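You operate a simulated robot arm through the tools that you are given. There is no shell and no other tool. Be economical: measure what you need, move in short steps, check, and stop when the job is done.

The job below is to be done with a simulated robot arm. You get a single attempt, and the scene is never put back.

## Task
Set the winder up for the thread and tension step on the note.
Fine: The old spool goes back in the cell of its colour, the new one in the cup, the bobbin on its seat. Leave it switched off.
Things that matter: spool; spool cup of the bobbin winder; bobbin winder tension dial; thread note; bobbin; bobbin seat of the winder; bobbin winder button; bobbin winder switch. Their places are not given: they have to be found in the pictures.

Only the result counts: the job must be done as asked and must still hold three seconds after the hand-in. Knocking over, shifting, dropping, spilling or breaking anything else fails it.

## Robot
A 7-joint arm with a two-finger parallel gripper, fixed in place. Base frame: the origin is at the foot of the arm, x ahead of it, y to its left, z up; the work surface is at about z = 746. Lengths are in mm, angles in rad, forces in N, time in s.
With the tool pointing down near the work surface it reaches from about 300 to 680 mm from the base axis. Its first joint turns from -1.152 to 1.152 rad. Payload 1.57 kg.
Tool frame: the origin (TCP) lies between the finger pads and is the grasp point; the fingertips stand 30 mm ahead of it; z points along the fingers, y is the line along which they close. Largest opening 110 mm; finger width 24, thickness 12; the body of the gripper, 48 by 112 mm, starts 78 mm behind the TCP.
Orientation is that of the tool frame in the base frame, as a unit quaternion [x, y, z, w]. With the fingers straight down and closing along the base's y, the tool's x points along the base's -x, its y along +y and its z along -z.

## Interface
- The arm moves only by the tool servo_tool. Its argument "motion" is a list of rows, each an object of numbers (a shift or turn left out is 0, a gripper value left out holds the last): "tx", "ty", "tz": the shift along the tool's x, y, z in mm; "ax", "ay", "az": the turn, a rotation vector about the tool's x, y, z in rad; "grip": the finger opening in mm, from 0 to 110. In form: [{"tx": .., "ty": .., "tz": .., "ax": .., "ay": .., "az": .., "grip": ..}, ...]. A call has 1 to 12 rows; each row shifts and turns the commanded pose from where the row before left it, along the tool's axes as they then stand. Each row takes 0.2 s and may step no farther than 50 mm and 0.15 rad from the row before; otherwise, or with a gripper value out of range, the whole call is refused. A pose out of reach is approached as far as the arm can. The call stops where the force on the tool passes 40 N (or 10 N more than at its start, if that is more) or the arm is blocked; 0.2 s more then pass. The fingers move at their own pace (about 108 mm/s each) and stop on an object; they squeeze with about 30 N. The grip force told is the motor's: it shows also when the fingers shut on nothing. Time passes only in rows, and 0.2 s behind the last, so rows that do not move let the fingers close. The reply holds the time, the measured pose of the TCP, the force on the tool along the base axes, the opening and the grip force, in the units named above and with some noise.
- Cameras (640 x 400 px; columns grow to the right, rows downward): "scene" is fixed at [162.1, -392, 1394.4]; the picture's right is [0.79, -0.61, 0.00], its down [-0.40, -0.52, -0.75] and it looks along [0.46, 0.60, -0.66] (base axes); focal length 357 px, centre (320, 200). "wrist" rides on the gripper at [70, 16, -141] in the tool frame; the picture's right is [-0.23, 0.97, 0.00], its down [-0.86, -0.20, -0.48] and it looks along [-0.47, -0.11, 0.88] (tool axes); focal length 222 px, centre (320, 200).
- snapshot(camera): a new picture of that camera. No time passes.
- measure_at(camera, pixels): for up to 12 pixels [column, row] of the newest picture of that camera ("zoom" is the newest enlarged one), the place [x, y, z] in the base frame of the surface seen there, good to about 2 mm. No time passes.
- zoom(camera, box): a new picture of the part [left, top, right, bottom] of that camera's present view, enlarged. No time passes.
- hand_in(): hands the job in; it is judged then, once.

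Go step by step. Measure first, check grasps and placings, and put right what went wrong. The budget is 80 turns and 46 pictures, counting those below and the enlarged ones. Unless the task says otherwise, let go and move clear before handing in, and close with one line.

The tools are called after ">>>" as name(argument=value, ...) on one line, values as JSON. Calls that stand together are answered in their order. servo_tool: Moves the arm, as the interface text tells. Its arguments: {"type":"object","properties":{"motion":{"type":"array"}},"required":["motion"]} The other tools are called the same way: snapshot (camera) takes a picture; measure_at (camera, pixels) gives the place of the surface under pixels of a picture; zoom (camera, box) takes an enlarged picture of a part of a camera's view; hand_in () hands the job in.

At the start:

```text
clock: 0.0
tcp_pos: [460.1, 0.2, 1110.7]
ee_rot: [0.0, 1.0, 0.001, 0.0]
contact_force: [-0.6, -0.2, 0.0]
opening: 110.2
gripper_force: 0.0
```

scene: 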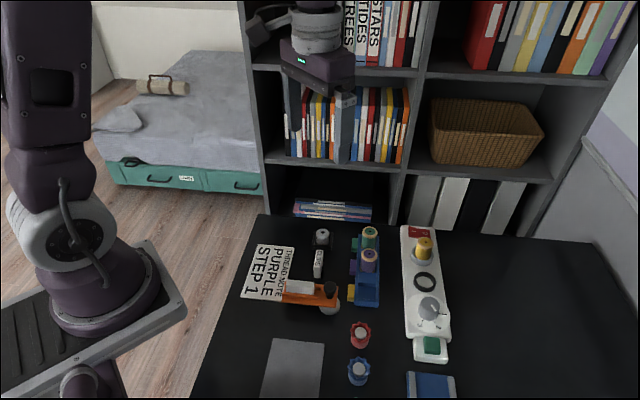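
wrist: 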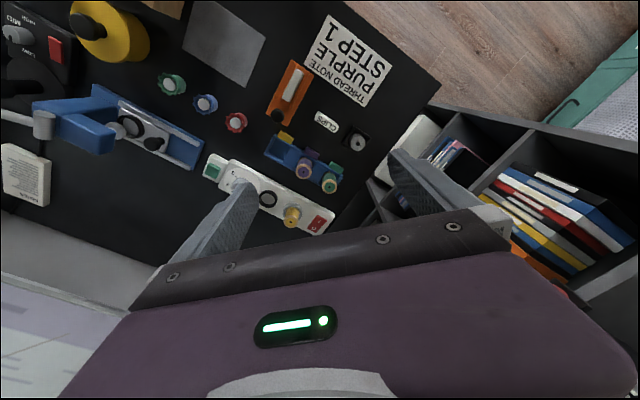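

The scene shows the note (PURPLE, STEP 1), a spool rack near (368,262), and the white winder near (428,290). I'll enlarge these parts.

>>> zoom(camera="scene", box=[380, 215, 476, 375])

>>> zoom(camera="scene", box=[230, 215, 390, 315])

>>> zoom(camera="scene", box=[260, 300, 470, 400])

```text
2.50 times, centred on (428, 295) of scene
```

zoom: 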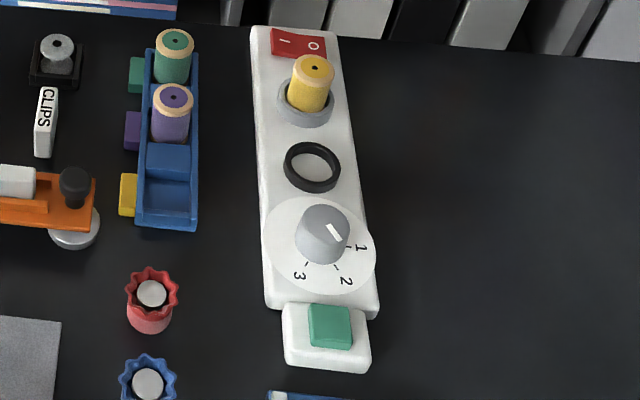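

```text
4.00 times, centred on (310, 265) of scene
```

zoom: 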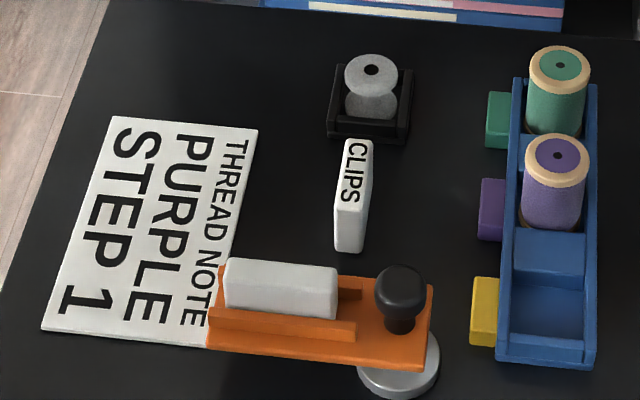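

```text
3.05 times, centred on (365, 350) of scene
```

zoom: 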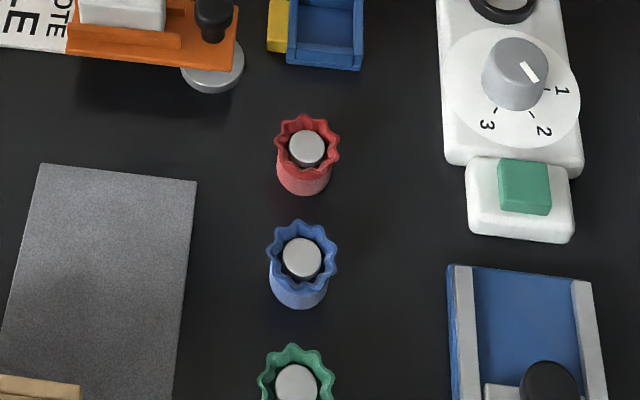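

The note asks for purple and step 1; the yellow spool is in the cup, the yellow cell is empty, and the grey bobbin sits in a black holder. I'll zoom closer to measure the winder.

>>> zoom(camera="scene", box=[396, 222, 460, 262])

>>> measure_at(camera="zoom", pixels=[[285, 160], [285, 130], [330, 160], [240, 165], [285, 240], [215, 290], [350, 290], [200, 105], [320, 105], [210, 200], [400, 200], [285, 310]])

>>> zoom(camera="scene", box=[396, 265, 460, 335])

>>> measure_at(camera="zoom", pixels=[[320, 200], [250, 200], [390, 200], [320, 100], [320, 300]])

```text
10.00 times, centred on (428, 242) of scene
```

zoom: 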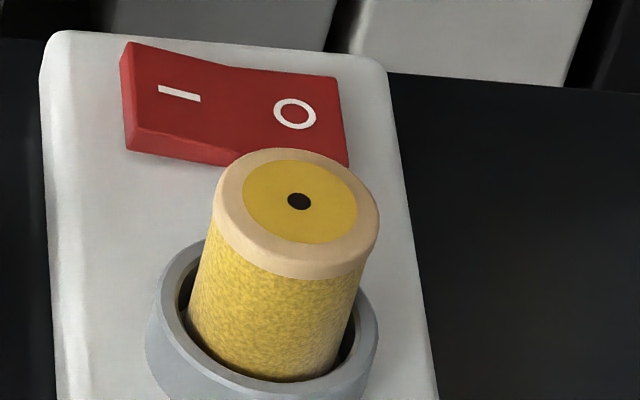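

```text
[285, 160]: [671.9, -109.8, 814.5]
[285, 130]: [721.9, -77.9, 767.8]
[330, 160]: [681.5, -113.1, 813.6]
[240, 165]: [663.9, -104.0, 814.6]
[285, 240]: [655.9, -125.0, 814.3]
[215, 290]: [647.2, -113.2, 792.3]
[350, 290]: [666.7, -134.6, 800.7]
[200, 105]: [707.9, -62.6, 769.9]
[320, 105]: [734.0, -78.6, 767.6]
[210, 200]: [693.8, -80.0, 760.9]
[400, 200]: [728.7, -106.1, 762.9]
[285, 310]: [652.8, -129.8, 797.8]
```

```text
5.71 times, centred on (428, 300) of scene
```

zoom: 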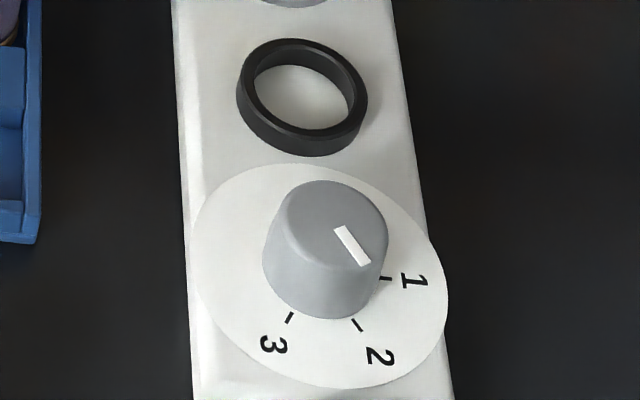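

```text
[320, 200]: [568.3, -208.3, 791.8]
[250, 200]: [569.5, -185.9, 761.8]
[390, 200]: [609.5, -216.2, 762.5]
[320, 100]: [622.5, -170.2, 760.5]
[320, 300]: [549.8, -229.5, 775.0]
```

The yellow spool stands around (668,-119), top z≈814, the seat ring is near (622,-170), and the dial near (568,-208). The rocker looks lower at O (off). I'll move the arm for a closer view from above.

>>> servo_tool(motion=[{"tx": -14, "ty": -28, "tz": 30}, {"tx": -14, "ty": -28, "tz": 30}, {"tx": -14, "ty": -28, "tz": 30}, {"tx": -14, "ty": -28, "tz": 30}, {"tx": -14, "ty": -28, "tz": 30}, {}])

>>> snapshot(camera="wrist")

```text
clock: 1.4
tcp_pos: [528.8, -140.8, 960.0]
ee_rot: [0.0, 1.0, 0.0, 0.0]
contact_force: [0.9, 0.3, -0.7]
opening: 110.0
gripper_force: 0.0
```

```text
38 pictures are left
```

wrist: 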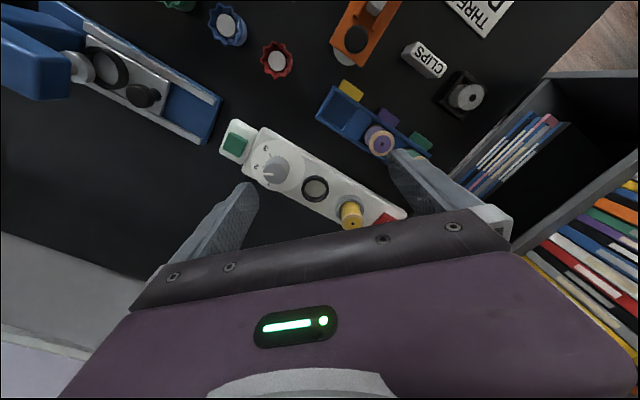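

The wrist view now shows the rack (375,125), bobbin (465,95), seat ring (315,188) and spool (350,213). I'll enlarge and measure.

>>> zoom(camera="wrist", box=[216, 110, 416, 235])

>>> measure_at(camera="wrist", pixels=[[315, 180], [315, 190], [305, 184], [326, 190], [315, 200], [276, 170], [352, 222], [380, 216], [400, 214], [380, 147], [348, 122], [467, 95]])

>>> zoom(camera="wrist", box=[310, 60, 502, 180])

```text
3.20 times, centred on (316, 172) of wrist
```

zoom: 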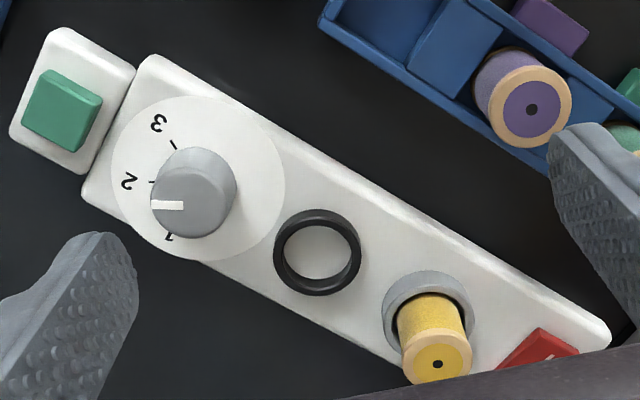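

```text
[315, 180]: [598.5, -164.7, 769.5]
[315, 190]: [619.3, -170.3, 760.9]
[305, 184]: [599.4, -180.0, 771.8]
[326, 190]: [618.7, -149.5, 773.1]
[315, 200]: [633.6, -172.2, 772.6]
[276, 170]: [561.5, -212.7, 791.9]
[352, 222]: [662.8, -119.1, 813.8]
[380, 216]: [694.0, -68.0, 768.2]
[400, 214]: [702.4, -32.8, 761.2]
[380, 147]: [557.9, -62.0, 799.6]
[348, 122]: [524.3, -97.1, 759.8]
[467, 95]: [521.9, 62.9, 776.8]
```

```text
3.33 times, centred on (406, 120) of wrist
```

zoom: 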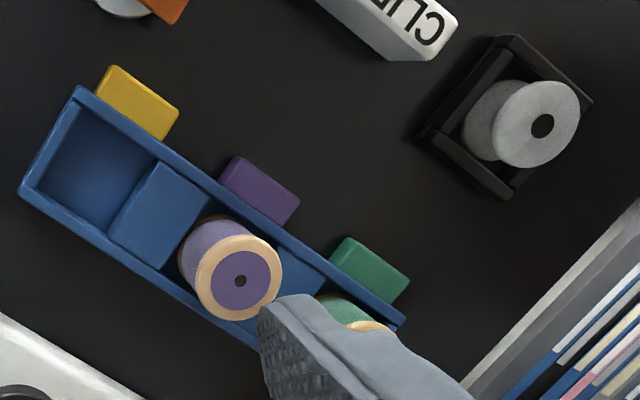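

Measuring the rack cells, purple spool top, and bobbin in the last enlargement.

>>> measure_at(camera="zoom", pixels=[[85, 165], [78, 95], [25, 190], [155, 155], [105, 235], [160, 165], [162, 265], [228, 305], [210, 250], [265, 255], [200, 280], [265, 300]])

>>> measure_at(camera="zoom", pixels=[[522, 120], [575, 90], [535, 165], [500, 140], [515, 85], [470, 125], [510, 45], [430, 135], [585, 105], [505, 190], [165, 210], [475, 95]])

```text
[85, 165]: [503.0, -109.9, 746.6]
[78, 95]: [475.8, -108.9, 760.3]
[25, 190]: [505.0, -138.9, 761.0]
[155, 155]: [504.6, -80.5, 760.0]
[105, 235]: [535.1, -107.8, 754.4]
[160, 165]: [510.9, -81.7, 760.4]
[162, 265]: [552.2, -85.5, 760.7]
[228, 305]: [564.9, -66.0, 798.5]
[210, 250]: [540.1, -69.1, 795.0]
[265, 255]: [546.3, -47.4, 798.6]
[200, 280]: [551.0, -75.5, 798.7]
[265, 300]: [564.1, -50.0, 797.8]
```

```text
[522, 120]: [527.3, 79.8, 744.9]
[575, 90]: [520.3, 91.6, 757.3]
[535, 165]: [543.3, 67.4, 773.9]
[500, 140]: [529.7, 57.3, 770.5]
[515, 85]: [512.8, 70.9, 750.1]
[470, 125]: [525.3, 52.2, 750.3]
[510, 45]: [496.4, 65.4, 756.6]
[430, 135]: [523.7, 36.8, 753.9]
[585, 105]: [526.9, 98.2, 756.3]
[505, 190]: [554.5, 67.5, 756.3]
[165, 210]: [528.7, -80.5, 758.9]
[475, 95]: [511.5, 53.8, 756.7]
```

Rack and winder both run about 45° to the base axes. I'll measure the flange edges, cup rim, shelf and dial marks from the scene picture.

>>> zoom(camera="scene", box=[396, 222, 460, 262])

>>> measure_at(camera="zoom", pixels=[[222, 190], [370, 215], [305, 152], [290, 272], [260, 215], [340, 190], [158, 310], [370, 325], [175, 265], [260, 382], [560, 60], [360, 380]])

>>> zoom(camera="wrist", box=[236, 140, 316, 190])

>>> measure_at(camera="scene", pixels=[[450, 210], [500, 215], [410, 190], [405, 225], [560, 238]])

```text
10.00 times, centred on (428, 242) of scene
```

zoom: 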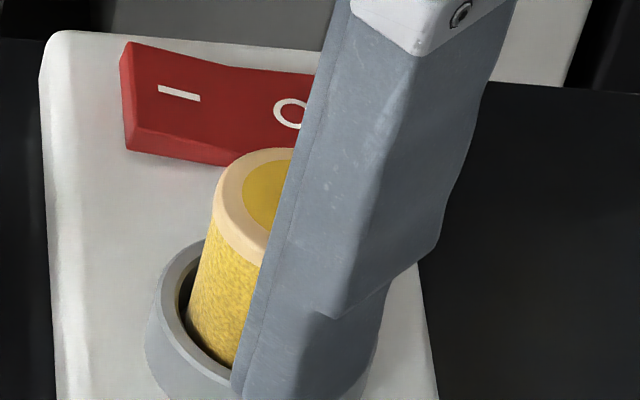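

```text
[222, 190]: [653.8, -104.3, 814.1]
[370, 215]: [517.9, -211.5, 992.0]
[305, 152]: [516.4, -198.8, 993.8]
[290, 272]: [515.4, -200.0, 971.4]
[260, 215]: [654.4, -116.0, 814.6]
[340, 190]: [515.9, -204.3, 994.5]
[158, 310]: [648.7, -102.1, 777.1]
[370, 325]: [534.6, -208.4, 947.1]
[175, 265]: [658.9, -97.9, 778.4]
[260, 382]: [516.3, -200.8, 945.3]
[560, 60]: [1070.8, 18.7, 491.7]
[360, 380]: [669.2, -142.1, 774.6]
```

```text
8.00 times, centred on (276, 165) of wrist
```

zoom: 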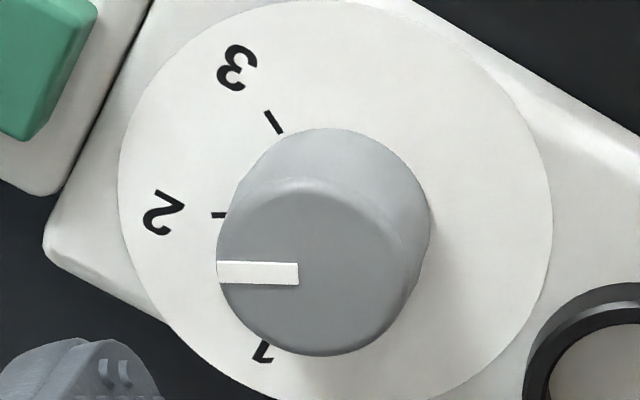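

```text
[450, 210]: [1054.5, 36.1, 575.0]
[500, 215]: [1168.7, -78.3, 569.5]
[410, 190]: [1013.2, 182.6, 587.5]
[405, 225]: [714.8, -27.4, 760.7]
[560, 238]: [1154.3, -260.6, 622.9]
```

The shelf is far off, and the pointer looks set near 2. I'll measure the dial ticks, pointer ends and knob.

>>> measure_at(camera="zoom", pixels=[[272, 120], [217, 215], [264, 350], [222, 272], [294, 272], [330, 190], [330, 350], [230, 290], [405, 270], [240, 68], [163, 213], [540, 200]])

>>> measure_at(camera="wrist", pixels=[[386, 215], [390, 218], [396, 217], [330, 207]])

```text
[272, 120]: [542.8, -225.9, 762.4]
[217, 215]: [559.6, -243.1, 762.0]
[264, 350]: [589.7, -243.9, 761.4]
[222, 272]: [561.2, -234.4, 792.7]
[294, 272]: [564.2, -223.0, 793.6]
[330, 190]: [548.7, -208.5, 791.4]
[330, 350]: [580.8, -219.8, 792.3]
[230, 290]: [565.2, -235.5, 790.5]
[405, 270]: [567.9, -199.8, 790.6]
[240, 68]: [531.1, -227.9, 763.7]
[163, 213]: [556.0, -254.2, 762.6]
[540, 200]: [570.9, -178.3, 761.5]
```

```text
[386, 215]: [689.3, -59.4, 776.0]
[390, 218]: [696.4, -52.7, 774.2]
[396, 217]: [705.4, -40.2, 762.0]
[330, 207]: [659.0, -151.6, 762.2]
```

Knob centre ≈ (566,-217), pointer at -105°, which is mark 2; mark 1 is about +55° from there. First I'll go above the yellow spool at (666,-118.7) and turn the gripper 45°.

>>> servo_tool(motion=[{"tx": -46, "ty": 7.4, "grip": 64}, {"tx": -46, "ty": 7.4}, {"tx": -45, "ty": 7.3, "tz": 20}, {"az": -0.131, "tz": 20}, {"az": -0.131, "tz": 20}, {"az": -0.131}, {"az": -0.131}, {"az": -0.131}, {"az": -0.13}, {}])

>>> snapshot(camera="wrist")

```text
clock: 3.6
tcp_pos: [665.9, -117.8, 901.6]
ee_rot: [-0.383, 0.924, 0.0, 0.0]
contact_force: [-0.4, -0.1, 0.2]
opening: 64.0
gripper_force: 0.1
```

```text
33 pictures are left
```

wrist: 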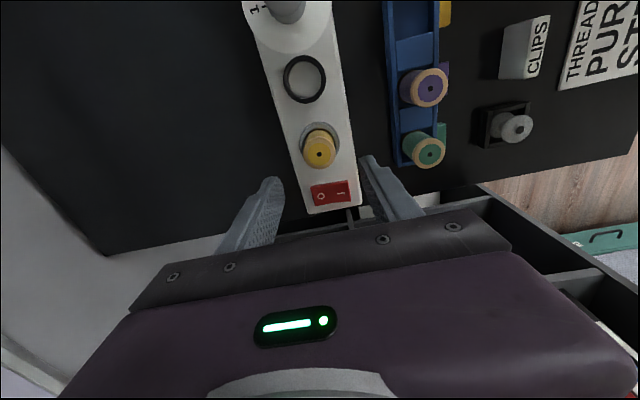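

The fingers straddle the winder axis as wanted. I'll check the spool top centre and the switch here.

>>> zoom(camera="wrist", box=[280, 110, 376, 215])

>>> measure_at(camera="wrist", pixels=[[319, 153], [305, 153], [333, 149], [317, 139], [321, 164], [301, 137], [338, 132], [430, 87], [416, 90], [444, 86], [428, 76], [432, 100]])

```text
3.81 times, centred on (328, 162) of wrist
```

zoom: 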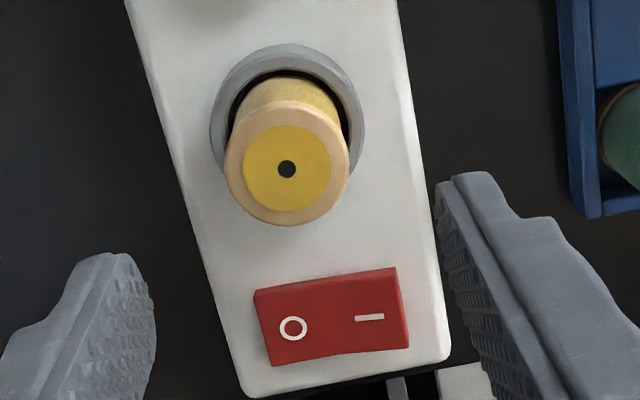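

```text
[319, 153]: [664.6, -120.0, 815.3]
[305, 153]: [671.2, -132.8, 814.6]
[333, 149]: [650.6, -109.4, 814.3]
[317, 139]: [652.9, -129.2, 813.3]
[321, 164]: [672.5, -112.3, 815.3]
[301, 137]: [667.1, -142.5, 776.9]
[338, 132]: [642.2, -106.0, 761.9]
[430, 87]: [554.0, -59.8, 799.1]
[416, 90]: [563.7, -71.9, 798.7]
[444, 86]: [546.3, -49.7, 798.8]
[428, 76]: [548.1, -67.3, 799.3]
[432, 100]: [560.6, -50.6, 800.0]
```

Spool top centre ≈ (664.5,-119.5), cup rim z≈778, and the I side of the rocker is up (off). I'll descend to TCP z≈811 so the tips clear the cup rim, then close.

>>> servo_tool(motion=[{"tx": 2.1, "ty": -0.3, "tz": 30}, {"tz": 30}, {"tz": 20}, {"tz": 10.5}, {}])

>>> servo_tool(motion=[{"grip": 46}, {"grip": 30}, {"grip": 28}, {}, {}])

>>> snapshot(camera="wrist")

```text
clock: 4.8
tcp_pos: [664.5, -120.3, 810.8]
ee_rot: [-0.383, 0.924, 0.0, 0.0]
contact_force: [0.6, 0.0, -0.6]
opening: 64.2
gripper_force: 0.0
```

```text
clock: 6.0
tcp_pos: [665.5, -120.4, 809.2]
ee_rot: [-0.382, 0.924, 0.0, -0.001]
contact_force: [-0.3, 0.3, 0.4]
opening: 33.9
gripper_force: 29.8
```

```text
31 pictures are left
```

wrist: 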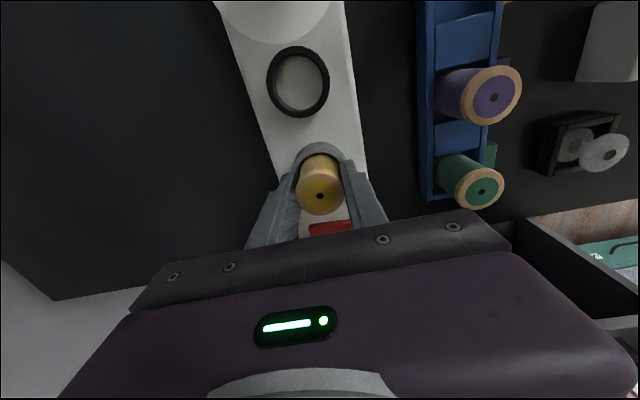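

The yellow spool is held (33.9 mm, 30 N). I'll lift 85 mm and carry it to just above the yellow cell near (505,-109.5).

>>> servo_tool(motion=[{"tz": -15}, {"tz": -35}, {"tz": -35}, {"tx": 26.4, "ty": 30.1}, {"tx": 26.4, "ty": 30.1}, {"tx": 26.4, "ty": 30.1}, {"tx": 26.4, "ty": 30.1}, {}, {}])

>>> snapshot(camera="wrist")

>>> zoom(camera="scene", box=[310, 205, 438, 325])

```text
clock: 8.0
tcp_pos: [504.6, -110.3, 896.8]
ee_rot: [-0.383, 0.924, 0.0, -0.001]
contact_force: [0.3, -0.1, -0.7]
opening: 33.3
gripper_force: 29.9
```

```text
30 pictures are left
```

wrist: 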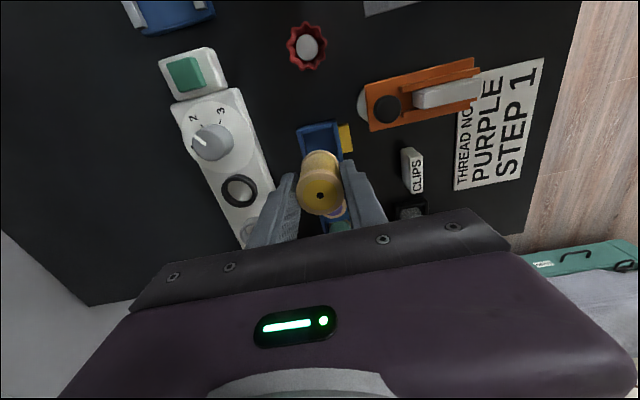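

```text
3.33 times, centred on (374, 265) of scene
```

zoom: 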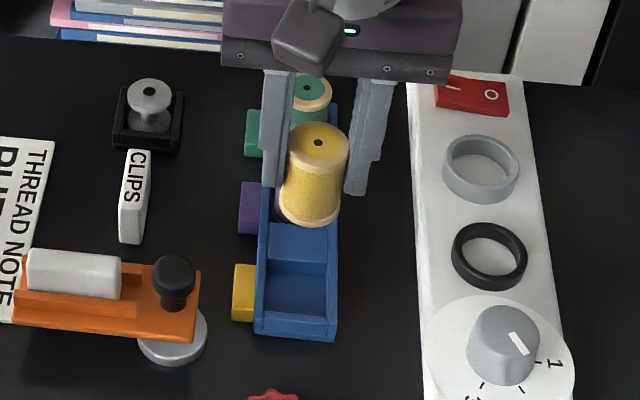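

The spool hangs straight. I'll measure the yellow cell walls and the empty cup in this enlargement.

>>> measure_at(camera="zoom", pixels=[[258, 318], [334, 322], [265, 260], [333, 270], [296, 320], [296, 268], [296, 295], [300, 245], [318, 142], [290, 205], [312, 226], [338, 210]])

>>> measure_at(camera="zoom", pixels=[[446, 165], [517, 165], [480, 137], [480, 192], [480, 175], [455, 255], [526, 255], [490, 225], [490, 285], [490, 258]])

```text
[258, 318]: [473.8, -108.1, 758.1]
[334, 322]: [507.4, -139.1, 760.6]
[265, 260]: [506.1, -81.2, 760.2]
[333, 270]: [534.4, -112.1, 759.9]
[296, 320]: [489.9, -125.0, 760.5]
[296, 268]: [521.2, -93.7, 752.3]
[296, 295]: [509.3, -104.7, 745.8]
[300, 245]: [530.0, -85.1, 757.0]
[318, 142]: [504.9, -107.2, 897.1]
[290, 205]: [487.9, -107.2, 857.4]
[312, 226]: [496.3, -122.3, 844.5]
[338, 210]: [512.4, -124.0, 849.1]
```

```text
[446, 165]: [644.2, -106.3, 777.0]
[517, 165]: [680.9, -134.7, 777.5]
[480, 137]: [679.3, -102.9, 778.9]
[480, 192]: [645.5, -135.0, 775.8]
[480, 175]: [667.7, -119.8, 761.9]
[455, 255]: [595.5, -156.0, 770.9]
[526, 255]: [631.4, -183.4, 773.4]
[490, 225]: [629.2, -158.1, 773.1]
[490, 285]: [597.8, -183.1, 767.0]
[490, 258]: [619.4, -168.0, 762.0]
```

Cell centre ≈ (506.5,-108), cup centre ≈ (663,-119.6), seat ring ≈ (614,-169.5). I'll check how the spool sits in the grip from the wrist picture.

>>> measure_at(camera="wrist", pixels=[[320, 197], [302, 195], [339, 190], [318, 180], [322, 210], [310, 205], [330, 180]])

>>> zoom(camera="wrist", box=[272, 120, 368, 240])

```text
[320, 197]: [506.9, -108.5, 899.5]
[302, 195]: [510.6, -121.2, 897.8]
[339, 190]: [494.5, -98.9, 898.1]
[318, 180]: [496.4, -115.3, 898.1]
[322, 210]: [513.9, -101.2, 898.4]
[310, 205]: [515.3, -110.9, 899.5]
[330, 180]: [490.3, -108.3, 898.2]
```

```text
3.33 times, centred on (320, 180) of wrist
```

zoom: 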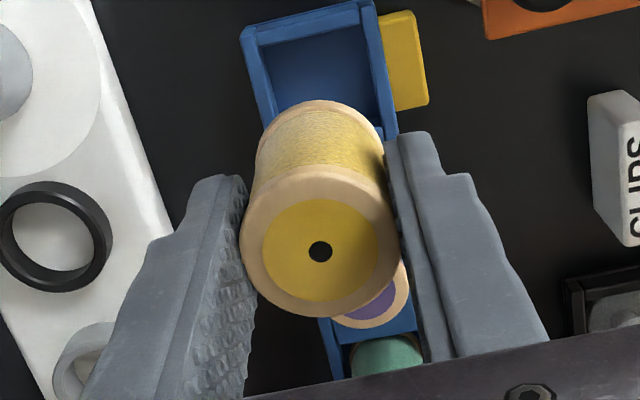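

The spool is centred near (505.5,-109.3). I'll nudge 1.6 mm along the rack and lower it 97 mm into the cell.

>>> servo_tool(motion=[{"tx": -1.6, "tz": 30}, {"tz": 25}, {"tz": 15}, {"tz": 10}, {"tz": 10}, {"tz": 5}, {"tz": 2}, {}])

>>> zoom(camera="scene", box=[320, 245, 416, 315])

```text
clock: 9.8
tcp_pos: [506.3, -108.3, 797.4]
ee_rot: [-0.382, 0.924, -0.001, -0.001]
contact_force: [0.5, 0.2, -0.5]
opening: 33.4
gripper_force: 30.0
```

```text
5.71 times, centred on (368, 280) of scene
```

zoom: 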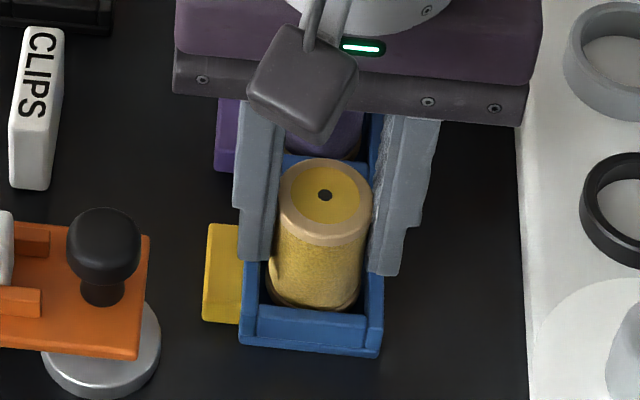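

The spool is in the yellow cell with no contact force. I'll lower 1.5 mm, open, raise, and move along the rack above the purple spool.

>>> servo_tool(motion=[{"tz": 1.5}, {}, {"grip": 44}, {"grip": 60}, {}, {"tz": -40}, {"tz": -40}, {"tx": -34}, {"tx": -34.2}, {}])

>>> snapshot(camera="wrist")

```text
clock: 12.0
tcp_pos: [554.0, -60.0, 877.7]
ee_rot: [-0.382, 0.924, -0.001, 0.0]
contact_force: [-1.0, 0.1, 0.2]
opening: 59.8
gripper_force: 0.1
```

```text
26 pictures are left
```

wrist: 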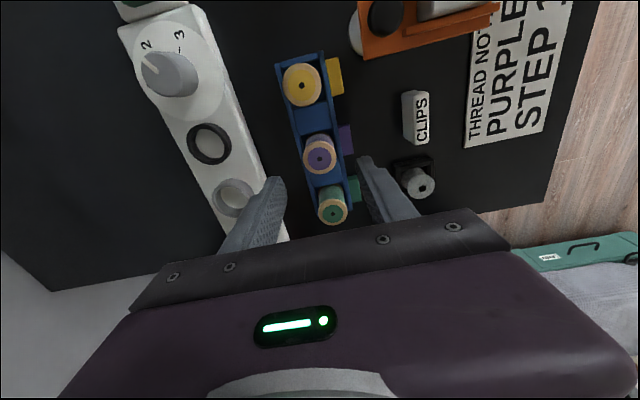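

The yellow spool stands in its cell (302,85), and purple (320,157) is between the fingers. I'll descend to z≈795 and grip.

>>> measure_at(camera="wrist", pixels=[[320, 158], [302, 86], [333, 212], [345, 138], [355, 190]])

>>> servo_tool(motion=[{"tz": 30}, {"tz": 30}, {"tz": 15}, {"tz": 7.7}, {}, {"grip": 44}, {"grip": 30}, {"grip": 28}, {}, {}])

```text
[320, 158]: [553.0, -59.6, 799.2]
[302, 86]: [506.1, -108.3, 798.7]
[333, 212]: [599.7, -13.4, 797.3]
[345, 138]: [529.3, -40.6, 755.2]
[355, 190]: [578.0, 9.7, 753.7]
```

```text
clock: 14.2
tcp_pos: [553.5, -59.7, 794.4]
ee_rot: [-0.382, 0.924, 0.0, 0.0]
contact_force: [-0.8, -0.1, 0.6]
opening: 33.9
gripper_force: 30.1
```

Purple is gripped (33.9 mm). I'll lift and carry it over the cup.

>>> servo_tool(motion=[{"tz": -15}, {"tz": -35}, {"tz": -35}, {"tx": -8.85, "ty": -30.05}, {"tx": -8.85, "ty": -30.05}, {"tx": -8.85, "ty": -30.05}, {"tx": -8.85, "ty": -30.05}, {}, {}])

>>> snapshot(camera="wrist")

>>> zoom(camera="scene", box=[372, 195, 468, 265])

```text
clock: 16.2
tcp_pos: [665.4, -120.4, 879.7]
ee_rot: [-0.382, 0.924, -0.001, 0.001]
contact_force: [0.6, 0.6, -0.8]
opening: 33.9
gripper_force: 30.3
```

```text
25 pictures are left
```

wrist: 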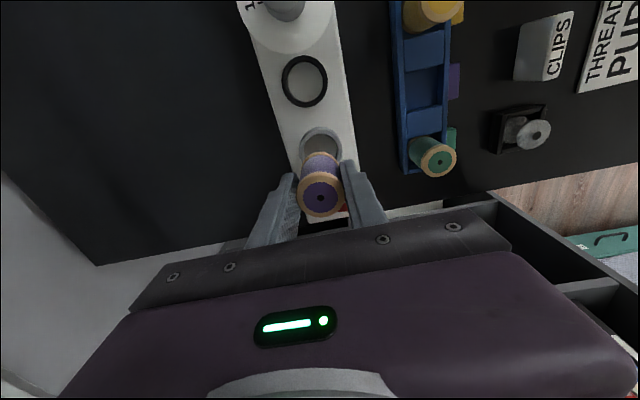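

```text
5.71 times, centred on (420, 230) of scene
```

zoom: 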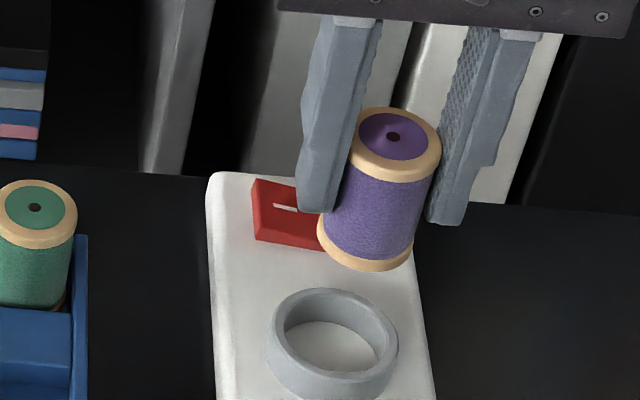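

I'll measure the hanging spool's axis and the cup rim precisely before lowering.

>>> measure_at(camera="zoom", pixels=[[270, 332], [395, 345], [340, 291], [322, 381], [335, 345], [392, 137], [352, 145], [437, 150], [395, 110], [318, 235], [410, 255], [362, 262]])

>>> measure_at(camera="wrist", pixels=[[320, 198], [301, 197], [340, 193], [318, 183], [323, 213]])

```text
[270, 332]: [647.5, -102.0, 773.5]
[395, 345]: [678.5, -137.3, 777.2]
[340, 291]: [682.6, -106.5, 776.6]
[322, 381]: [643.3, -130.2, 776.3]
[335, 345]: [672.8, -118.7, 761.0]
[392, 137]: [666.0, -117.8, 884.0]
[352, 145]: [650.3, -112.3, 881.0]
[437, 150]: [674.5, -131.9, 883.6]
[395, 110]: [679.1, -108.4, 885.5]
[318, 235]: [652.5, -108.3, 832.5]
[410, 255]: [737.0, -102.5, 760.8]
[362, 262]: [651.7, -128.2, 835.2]
```

```text
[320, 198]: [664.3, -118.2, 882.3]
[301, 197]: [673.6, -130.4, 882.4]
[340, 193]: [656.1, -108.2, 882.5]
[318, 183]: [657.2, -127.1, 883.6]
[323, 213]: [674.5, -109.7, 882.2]
```

The spool axis is ≈ (665,-119) and the cup ≈ (663.2,-119.2). I'll shift slightly and lower gently into the cup.

>>> servo_tool(motion=[{"tx": 1.1, "ty": 0.7, "tz": 25}, {"tz": 20}, {"tz": 5}, {"tz": 4}, {"tz": 4}, {"tz": 4}, {"tz": 3}, {}])

>>> zoom(camera="scene", box=[372, 195, 468, 265])

```text
clock: 18.0
tcp_pos: [663.6, -121.9, 814.2]
ee_rot: [-0.382, 0.924, 0.0, 0.001]
contact_force: [-0.4, -0.1, -1.1]
opening: 33.7
gripper_force: 30.5
```

```text
5.71 times, centred on (420, 230) of scene
```

zoom: 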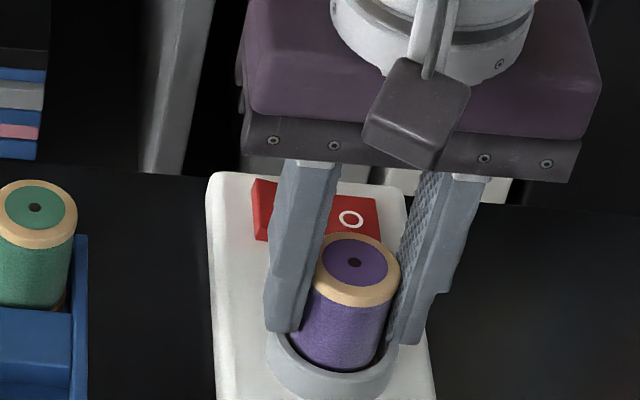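

It is inside the cup with no side force. I'll lower the last 3 mm, open, and raise.

>>> servo_tool(motion=[{"tz": 2}, {"tz": 1.5}, {}, {"grip": 44}, {"grip": 60}, {}, {"tz": -40}, {"tz": -40}, {"tz": -20}, {}])

>>> snapshot(camera="wrist")

```text
clock: 20.2
tcp_pos: [663.7, -120.5, 911.6]
ee_rot: [-0.383, 0.924, 0.0, -0.001]
contact_force: [-0.4, 0.1, -0.4]
opening: 59.7
gripper_force: 0.1
```

```text
22 pictures are left
```

wrist: 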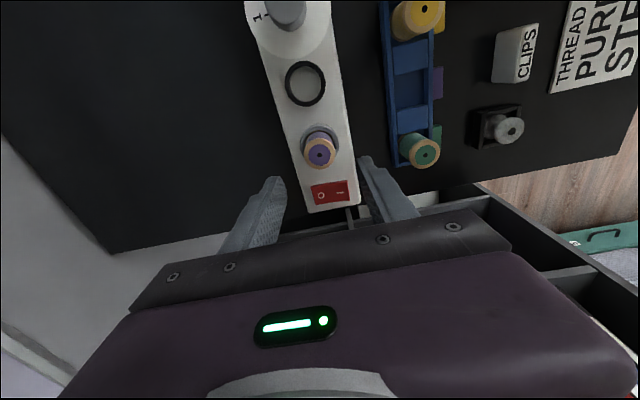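

The purple spool sits in the cup (320,152). I'll move above the bobbin near (525,67).

>>> measure_at(camera="wrist", pixels=[[320, 156], [306, 156], [334, 151], [340, 190], [318, 194]])

>>> servo_tool(motion=[{"tx": -5.4, "ty": 38.2}, {"tx": -5.4, "ty": 38.2}, {"tx": -5.4, "ty": 38.2}, {"tx": -5.4, "ty": 38.2}, {"tx": -5.4, "ty": 38.2}, {"tx": -5.4, "ty": 38.2}, {"tz": 25}, {}])

>>> snapshot(camera="wrist")

>>> zoom(camera="wrist", box=[272, 110, 368, 190])

>>> zoom(camera="scene", box=[300, 220, 348, 260])

```text
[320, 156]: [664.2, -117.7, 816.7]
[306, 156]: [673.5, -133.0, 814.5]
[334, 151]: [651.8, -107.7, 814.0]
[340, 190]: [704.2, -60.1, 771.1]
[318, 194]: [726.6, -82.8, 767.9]
```

```text
clock: 22.0
tcp_pos: [524.1, 64.7, 885.7]
ee_rot: [-0.383, 0.924, 0.0, 0.0]
contact_force: [0.0, 0.2, 0.4]
opening: 59.8
gripper_force: 0.1
```

```text
21 pictures are left
```

wrist: 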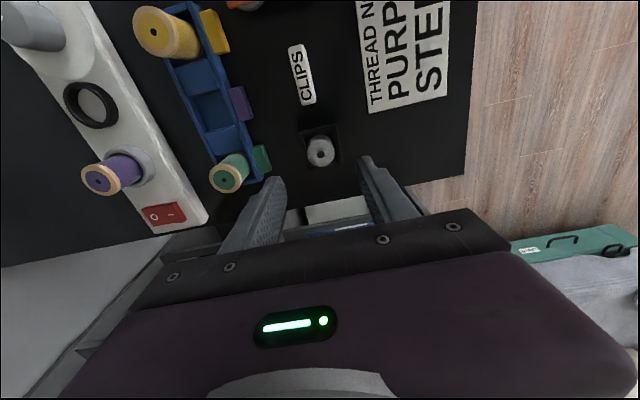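

```text
5.00 times, centred on (320, 150) of wrist
```

zoom: 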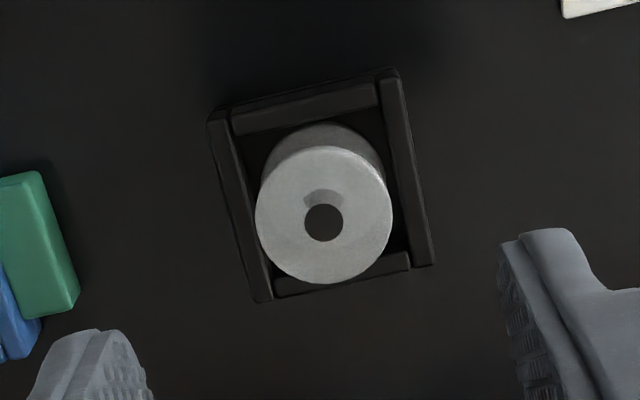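

```text
10.00 times, centred on (324, 240) of scene
```

zoom: 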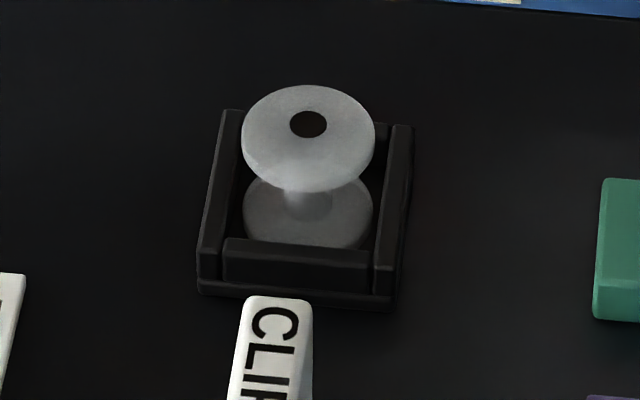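

The bobbin is flanged at both ends with the top near z=776. I'll measure its flange edges and the stand walls.

>>> measure_at(camera="zoom", pixels=[[246, 135], [371, 135], [308, 90], [303, 182], [290, 123], [340, 123], [300, 150], [300, 245], [250, 210], [295, 255], [215, 180], [395, 180]])

>>> measure_at(camera="wrist", pixels=[[308.5, 154], [333, 152], [319, 141], [322, 165], [315, 158], [327, 158], [79, 97], [99, 98], [88, 108]])

```text
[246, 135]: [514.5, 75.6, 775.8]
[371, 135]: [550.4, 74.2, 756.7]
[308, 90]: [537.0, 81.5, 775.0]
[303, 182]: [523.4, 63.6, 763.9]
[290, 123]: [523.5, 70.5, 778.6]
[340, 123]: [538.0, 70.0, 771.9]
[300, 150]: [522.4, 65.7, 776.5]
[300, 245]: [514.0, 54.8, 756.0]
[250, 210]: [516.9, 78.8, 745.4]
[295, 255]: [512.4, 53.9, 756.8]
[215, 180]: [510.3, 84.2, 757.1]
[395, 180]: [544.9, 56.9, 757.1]
```

```text
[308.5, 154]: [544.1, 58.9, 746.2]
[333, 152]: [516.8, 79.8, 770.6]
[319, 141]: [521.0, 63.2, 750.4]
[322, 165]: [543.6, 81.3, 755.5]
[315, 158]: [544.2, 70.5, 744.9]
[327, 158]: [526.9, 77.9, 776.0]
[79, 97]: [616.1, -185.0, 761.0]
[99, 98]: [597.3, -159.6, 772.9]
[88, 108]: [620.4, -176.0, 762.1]
```

Depth readings on the bobbin are unreliable (it seems translucent), but back-projection puts its centre at ≈ (526.5,67.5), flange ≈32 mm. I'll descend to z≈797 so the tips take only the top flange, which leaves room above the seat ring later.

>>> servo_tool(motion=[{"tx": -3.7, "ty": 0.3, "tz": 30}, {"tz": 30}, {"tz": 20}, {"tz": 8.5}, {}, {"grip": 44}, {"grip": 30}, {"grip": 26}, {}, {}])

>>> zoom(camera="wrist", box=[272, 130, 368, 230])

```text
clock: 24.2
tcp_pos: [525.3, 67.3, 798.5]
ee_rot: [-0.383, 0.924, 0.0, 0.0]
contact_force: [-1.2, 0.1, 0.1]
opening: 30.0
gripper_force: 29.7
```

```text
4.00 times, centred on (320, 180) of wrist
```

zoom: 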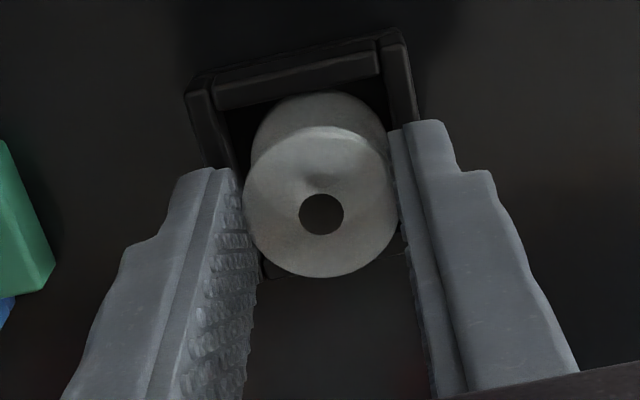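

The bobbin flange is held (30.0 mm). I'll lift 100 mm and carry it over the seat.

>>> servo_tool(motion=[{"tz": -10}, {"tz": -30}, {"tz": -30}, {"tz": -30}, {"tx": 15, "ty": -32.9}, {"tx": 15, "ty": -32.9}, {"tx": 15, "ty": -32.9}, {"tx": 15, "ty": -32.9}, {"tx": 15, "ty": -32.9}, {"tx": 15, "ty": -32.9}, {"tx": 14.9, "ty": -33}, {}])

>>> zoom(camera="scene", box=[380, 215, 476, 305])

>>> snapshot(camera="wrist")

```text
clock: 26.8
tcp_pos: [615.3, -171.0, 897.4]
ee_rot: [-0.382, 0.924, 0.0, 0.0]
contact_force: [0.0, 0.1, -1.3]
opening: 30.1
gripper_force: 30.3
```

```text
4.44 times, centred on (428, 260) of scene
```

zoom: 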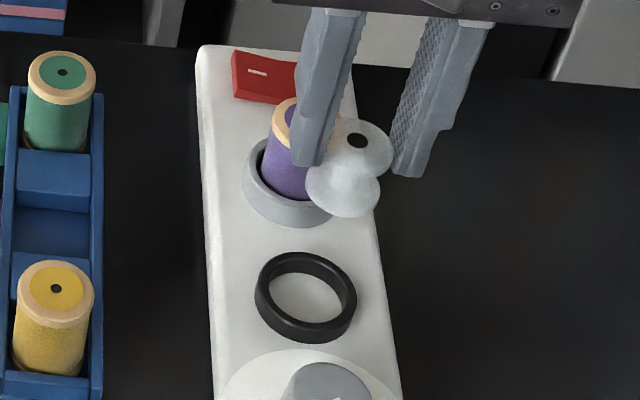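

```text
16 pictures are left
```

wrist: 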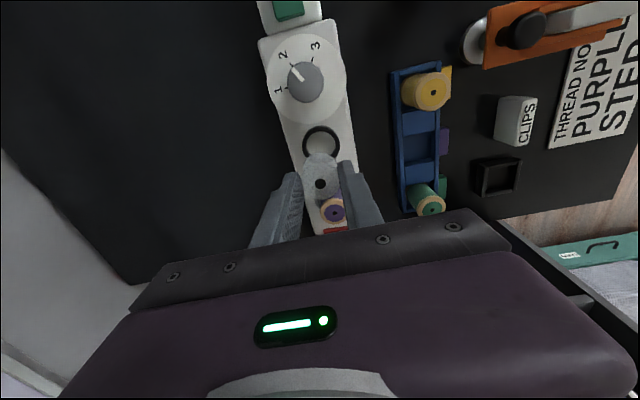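

The bobbin hangs upright and the empty seat ring is visible at (306,297) of the enlargement. I'll measure the ring's rim at opposite points.

>>> measure_at(camera="zoom", pixels=[[260, 288], [353, 300], [312, 256], [300, 328], [275, 265], [340, 325], [342, 268], [268, 317], [306, 297]])

>>> measure_at(camera="wrist", pixels=[[305, 143], [338, 138], [318, 129], [308, 132], [332, 131], [340, 147], [320, 175], [320, 195]])

>>> zoom(camera="wrist", box=[272, 120, 368, 220])

```text
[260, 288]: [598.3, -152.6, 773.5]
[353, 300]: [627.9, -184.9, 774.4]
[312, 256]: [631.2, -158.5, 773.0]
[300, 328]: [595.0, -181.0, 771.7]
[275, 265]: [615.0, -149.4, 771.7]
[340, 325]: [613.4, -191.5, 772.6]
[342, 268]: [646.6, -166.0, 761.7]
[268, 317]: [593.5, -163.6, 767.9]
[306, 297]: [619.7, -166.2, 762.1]
```

```text
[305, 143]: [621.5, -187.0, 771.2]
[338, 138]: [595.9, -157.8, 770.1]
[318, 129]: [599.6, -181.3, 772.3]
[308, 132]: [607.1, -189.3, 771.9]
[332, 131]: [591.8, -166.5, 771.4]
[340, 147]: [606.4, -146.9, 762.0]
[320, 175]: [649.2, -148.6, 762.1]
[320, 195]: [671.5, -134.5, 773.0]
```

```text
4.00 times, centred on (320, 170) of wrist
```

zoom: 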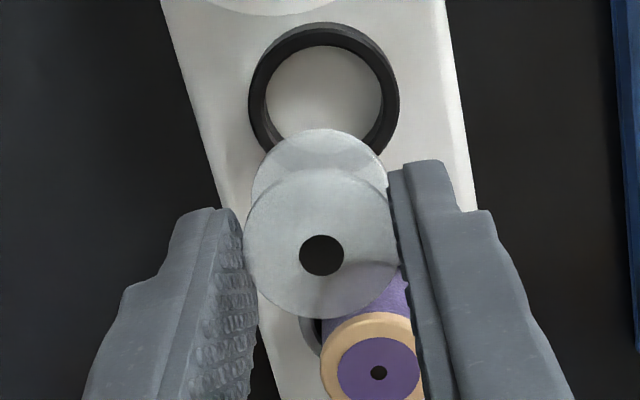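

Ring centre ≈ (613.3,-169.8); the bobbin axis ≈ (616,-170.3). I'll correct the offset, lower to just above the ring and look again.

>>> servo_tool(motion=[{"tx": 1.5, "ty": 2, "tz": 30}, {"tz": 25}, {"tz": 8}, {}, {}])

>>> zoom(camera="scene", box=[396, 255, 460, 305])

>>> zoom(camera="wrist", box=[272, 120, 368, 220])

```text
clock: 28.0
tcp_pos: [613.4, -169.6, 833.5]
ee_rot: [-0.382, 0.924, 0.0, 0.0]
contact_force: [0.3, 0.1, 0.2]
opening: 30.0
gripper_force: 30.1
```

```text
8.00 times, centred on (428, 280) of scene
```

zoom: 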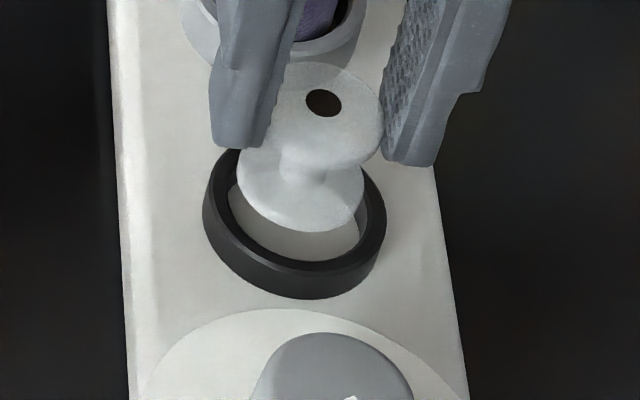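

```text
4.00 times, centred on (320, 170) of wrist
```

zoom: 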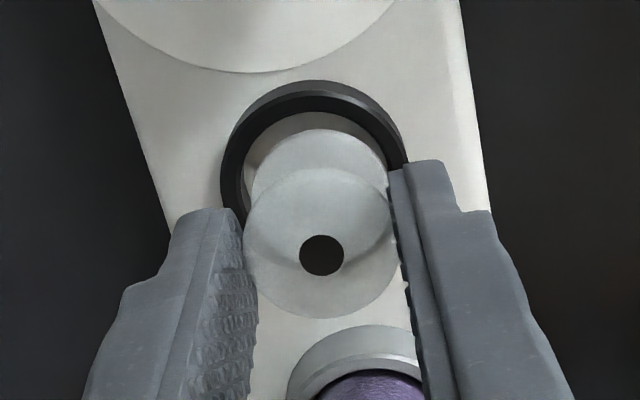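

Both views show the bobbin's lower flange centred over the ring within about 1 mm. I'll lower gently in small steps, watching the force.

>>> servo_tool(motion=[{"tz": 6}, {"tz": 3}, {"tz": 3}, {"tz": 2}, {"tz": 2}, {}])

>>> zoom(camera="scene", box=[396, 255, 460, 305])

```text
clock: 29.4
tcp_pos: [613.4, -169.3, 818.4]
ee_rot: [-0.383, 0.924, 0.0, 0.0]
contact_force: [-0.4, 0.1, 0.1]
opening: 29.9
gripper_force: 29.8
```

```text
8.00 times, centred on (428, 280) of scene
```

zoom: 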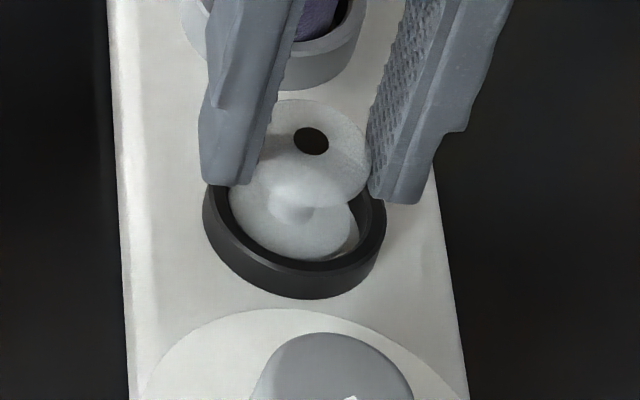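

The lower flange is inside the ring with no force. I'll continue down until it touches.

>>> servo_tool(motion=[{"tz": 2}, {"tz": 2}, {"tz": 2}, {"tz": 1}, {}])

>>> zoom(camera="scene", box=[396, 255, 460, 305])

```text
clock: 30.6
tcp_pos: [612.9, -169.9, 811.5]
ee_rot: [-0.383, 0.924, -0.001, 0.001]
contact_force: [-6.1, 0.9, 29.2]
opening: 30.0
gripper_force: 30.3
```

```text
8.00 times, centred on (428, 280) of scene
```

zoom: 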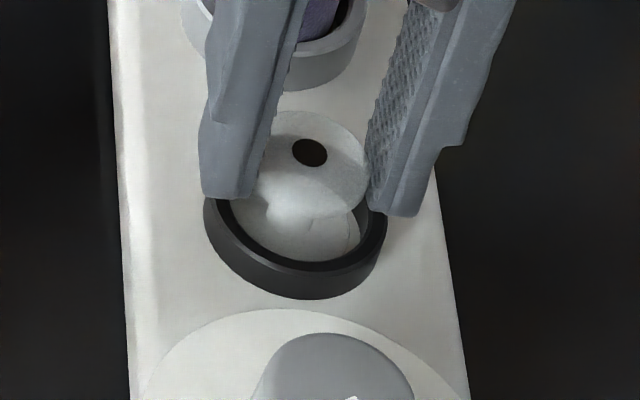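

Contact at the seat floor (29 N). I'll ease up 1 mm, open, and raise clear.

>>> servo_tool(motion=[{"tz": -1}, {}, {"grip": 44}, {"grip": 60}, {}, {"tz": -30}, {"tz": -40}, {"tz": -20}, {}])

>>> zoom(camera="scene", box=[380, 230, 476, 345])

>>> snapshot(camera="wrist")

```text
clock: 32.6
tcp_pos: [612.4, -170.2, 901.6]
ee_rot: [-0.382, 0.924, 0.001, 0.0]
contact_force: [-0.7, 0.3, -0.9]
opening: 59.9
gripper_force: 0.0
```

```text
3.48 times, centred on (428, 288) of scene
```

zoom: 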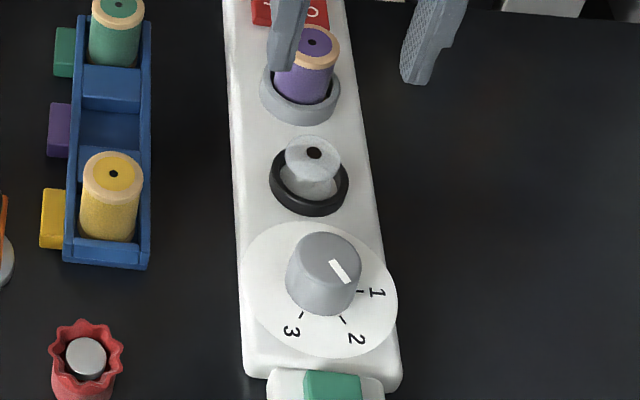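

```text
9 pictures are left
```

wrist: 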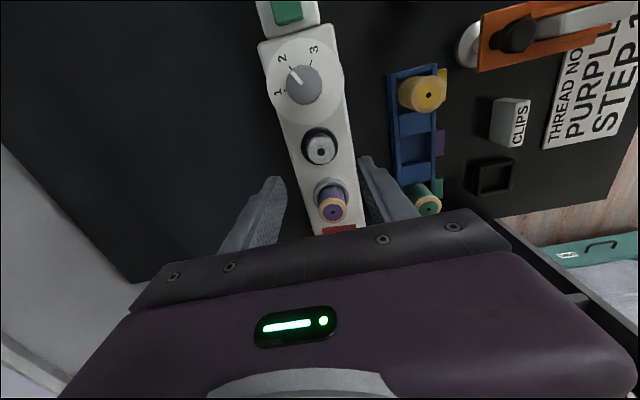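

The bobbin stands in its seat. Now the dial: I'll measure disc edges, ticks and pointer again from both views.

>>> measure_at(camera="zoom", pixels=[[358, 291], [343, 319], [302, 316], [334, 263], [346, 281], [246, 285], [392, 290], [310, 226], [325, 353], [290, 255], [359, 268], [325, 236]])

>>> zoom(camera="wrist", box=[258, 25, 354, 125])

>>> measure_at(camera="zoom", pixels=[[40, 210], [350, 210], [165, 60], [200, 380], [300, 120], [70, 320]])

```text
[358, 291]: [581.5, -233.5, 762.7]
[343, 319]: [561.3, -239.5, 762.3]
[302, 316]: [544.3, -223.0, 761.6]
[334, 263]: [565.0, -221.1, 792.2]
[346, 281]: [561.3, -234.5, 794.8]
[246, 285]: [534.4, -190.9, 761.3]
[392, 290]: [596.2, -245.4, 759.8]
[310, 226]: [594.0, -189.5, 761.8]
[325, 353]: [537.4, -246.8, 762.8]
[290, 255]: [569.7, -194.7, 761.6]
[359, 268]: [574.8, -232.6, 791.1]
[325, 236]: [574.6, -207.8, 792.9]
```

```text
4.00 times, centred on (306, 75) of wrist
```

zoom: 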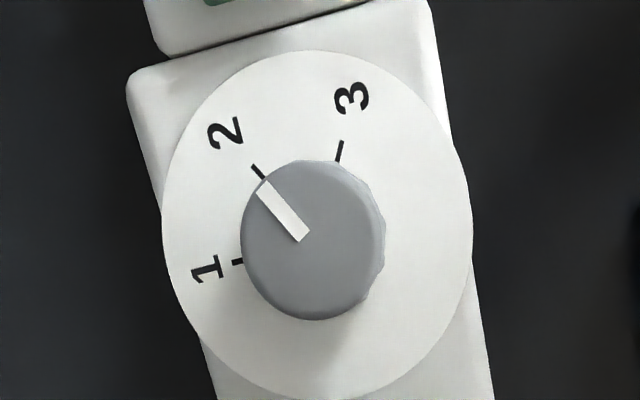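

```text
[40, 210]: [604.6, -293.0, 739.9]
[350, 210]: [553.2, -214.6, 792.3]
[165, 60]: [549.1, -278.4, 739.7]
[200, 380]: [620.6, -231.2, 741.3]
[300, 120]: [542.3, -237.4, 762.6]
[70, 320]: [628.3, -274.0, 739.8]
```

I need finer tick angles; measuring directly in this enlargement.

>>> measure_at(camera="zoom", pixels=[[236, 262], [257, 171], [340, 148], [299, 236], [263, 190], [168, 225], [467, 225], [312, 55], [320, 390], [195, 130], [430, 330]])

>>> measure_at(camera="zoom", pixels=[[246, 240], [375, 240], [312, 165], [312, 312], [270, 190], [355, 295], [208, 268], [225, 133], [352, 97]])

```text
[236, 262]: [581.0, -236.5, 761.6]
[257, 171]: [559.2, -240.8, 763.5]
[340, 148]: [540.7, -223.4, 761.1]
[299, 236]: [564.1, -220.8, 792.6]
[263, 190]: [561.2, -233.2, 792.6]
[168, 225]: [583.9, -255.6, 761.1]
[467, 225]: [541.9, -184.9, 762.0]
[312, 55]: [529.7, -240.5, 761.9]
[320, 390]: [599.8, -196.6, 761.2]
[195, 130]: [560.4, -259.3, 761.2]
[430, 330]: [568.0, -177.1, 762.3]
```

```text
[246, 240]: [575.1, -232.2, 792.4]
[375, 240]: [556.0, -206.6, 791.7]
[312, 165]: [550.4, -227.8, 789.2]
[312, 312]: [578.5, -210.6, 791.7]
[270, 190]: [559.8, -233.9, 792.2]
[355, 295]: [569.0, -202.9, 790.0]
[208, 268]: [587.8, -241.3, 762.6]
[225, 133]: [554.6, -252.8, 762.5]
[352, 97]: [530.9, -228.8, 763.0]
```

Ticks lie at about -45°, -105°, -165° about (564.6,-218.7), with the pointer on -105° (mark 2), so the knob needs +60°. I'll move above it and turn the gripper back 45° to have room to rotate.

>>> servo_tool(motion=[{"tx": 34, "ty": -0.3}, {"tx": 34.1, "ty": -0.2}, {"az": 0.131}, {"az": 0.131}, {"az": 0.131}, {"az": 0.131}, {"az": 0.131}, {"az": 0.13}, {"tz": 30, "grip": 56}, {"tz": 30}, {}])

```text
clock: 35.0
tcp_pos: [564.6, -219.2, 842.1]
ee_rot: [0.001, 1.0, 0.001, 0.001]
contact_force: [0.0, 0.7, 0.0]
opening: 55.8
gripper_force: 0.1
```

Positioned over the knob. I'll descend to z≈797 and close on it.

>>> servo_tool(motion=[{"tz": 20}, {"tz": 15}, {"tz": 10}, {}, {"grip": 44}, {"grip": 34}, {"grip": 28}, {}, {}])

```text
clock: 37.0
tcp_pos: [565.6, -219.2, 797.1]
ee_rot: [0.0, 1.0, 0.0, -0.001]
contact_force: [2.7, -9.0, -5.8]
opening: 37.1
gripper_force: 43.1
```

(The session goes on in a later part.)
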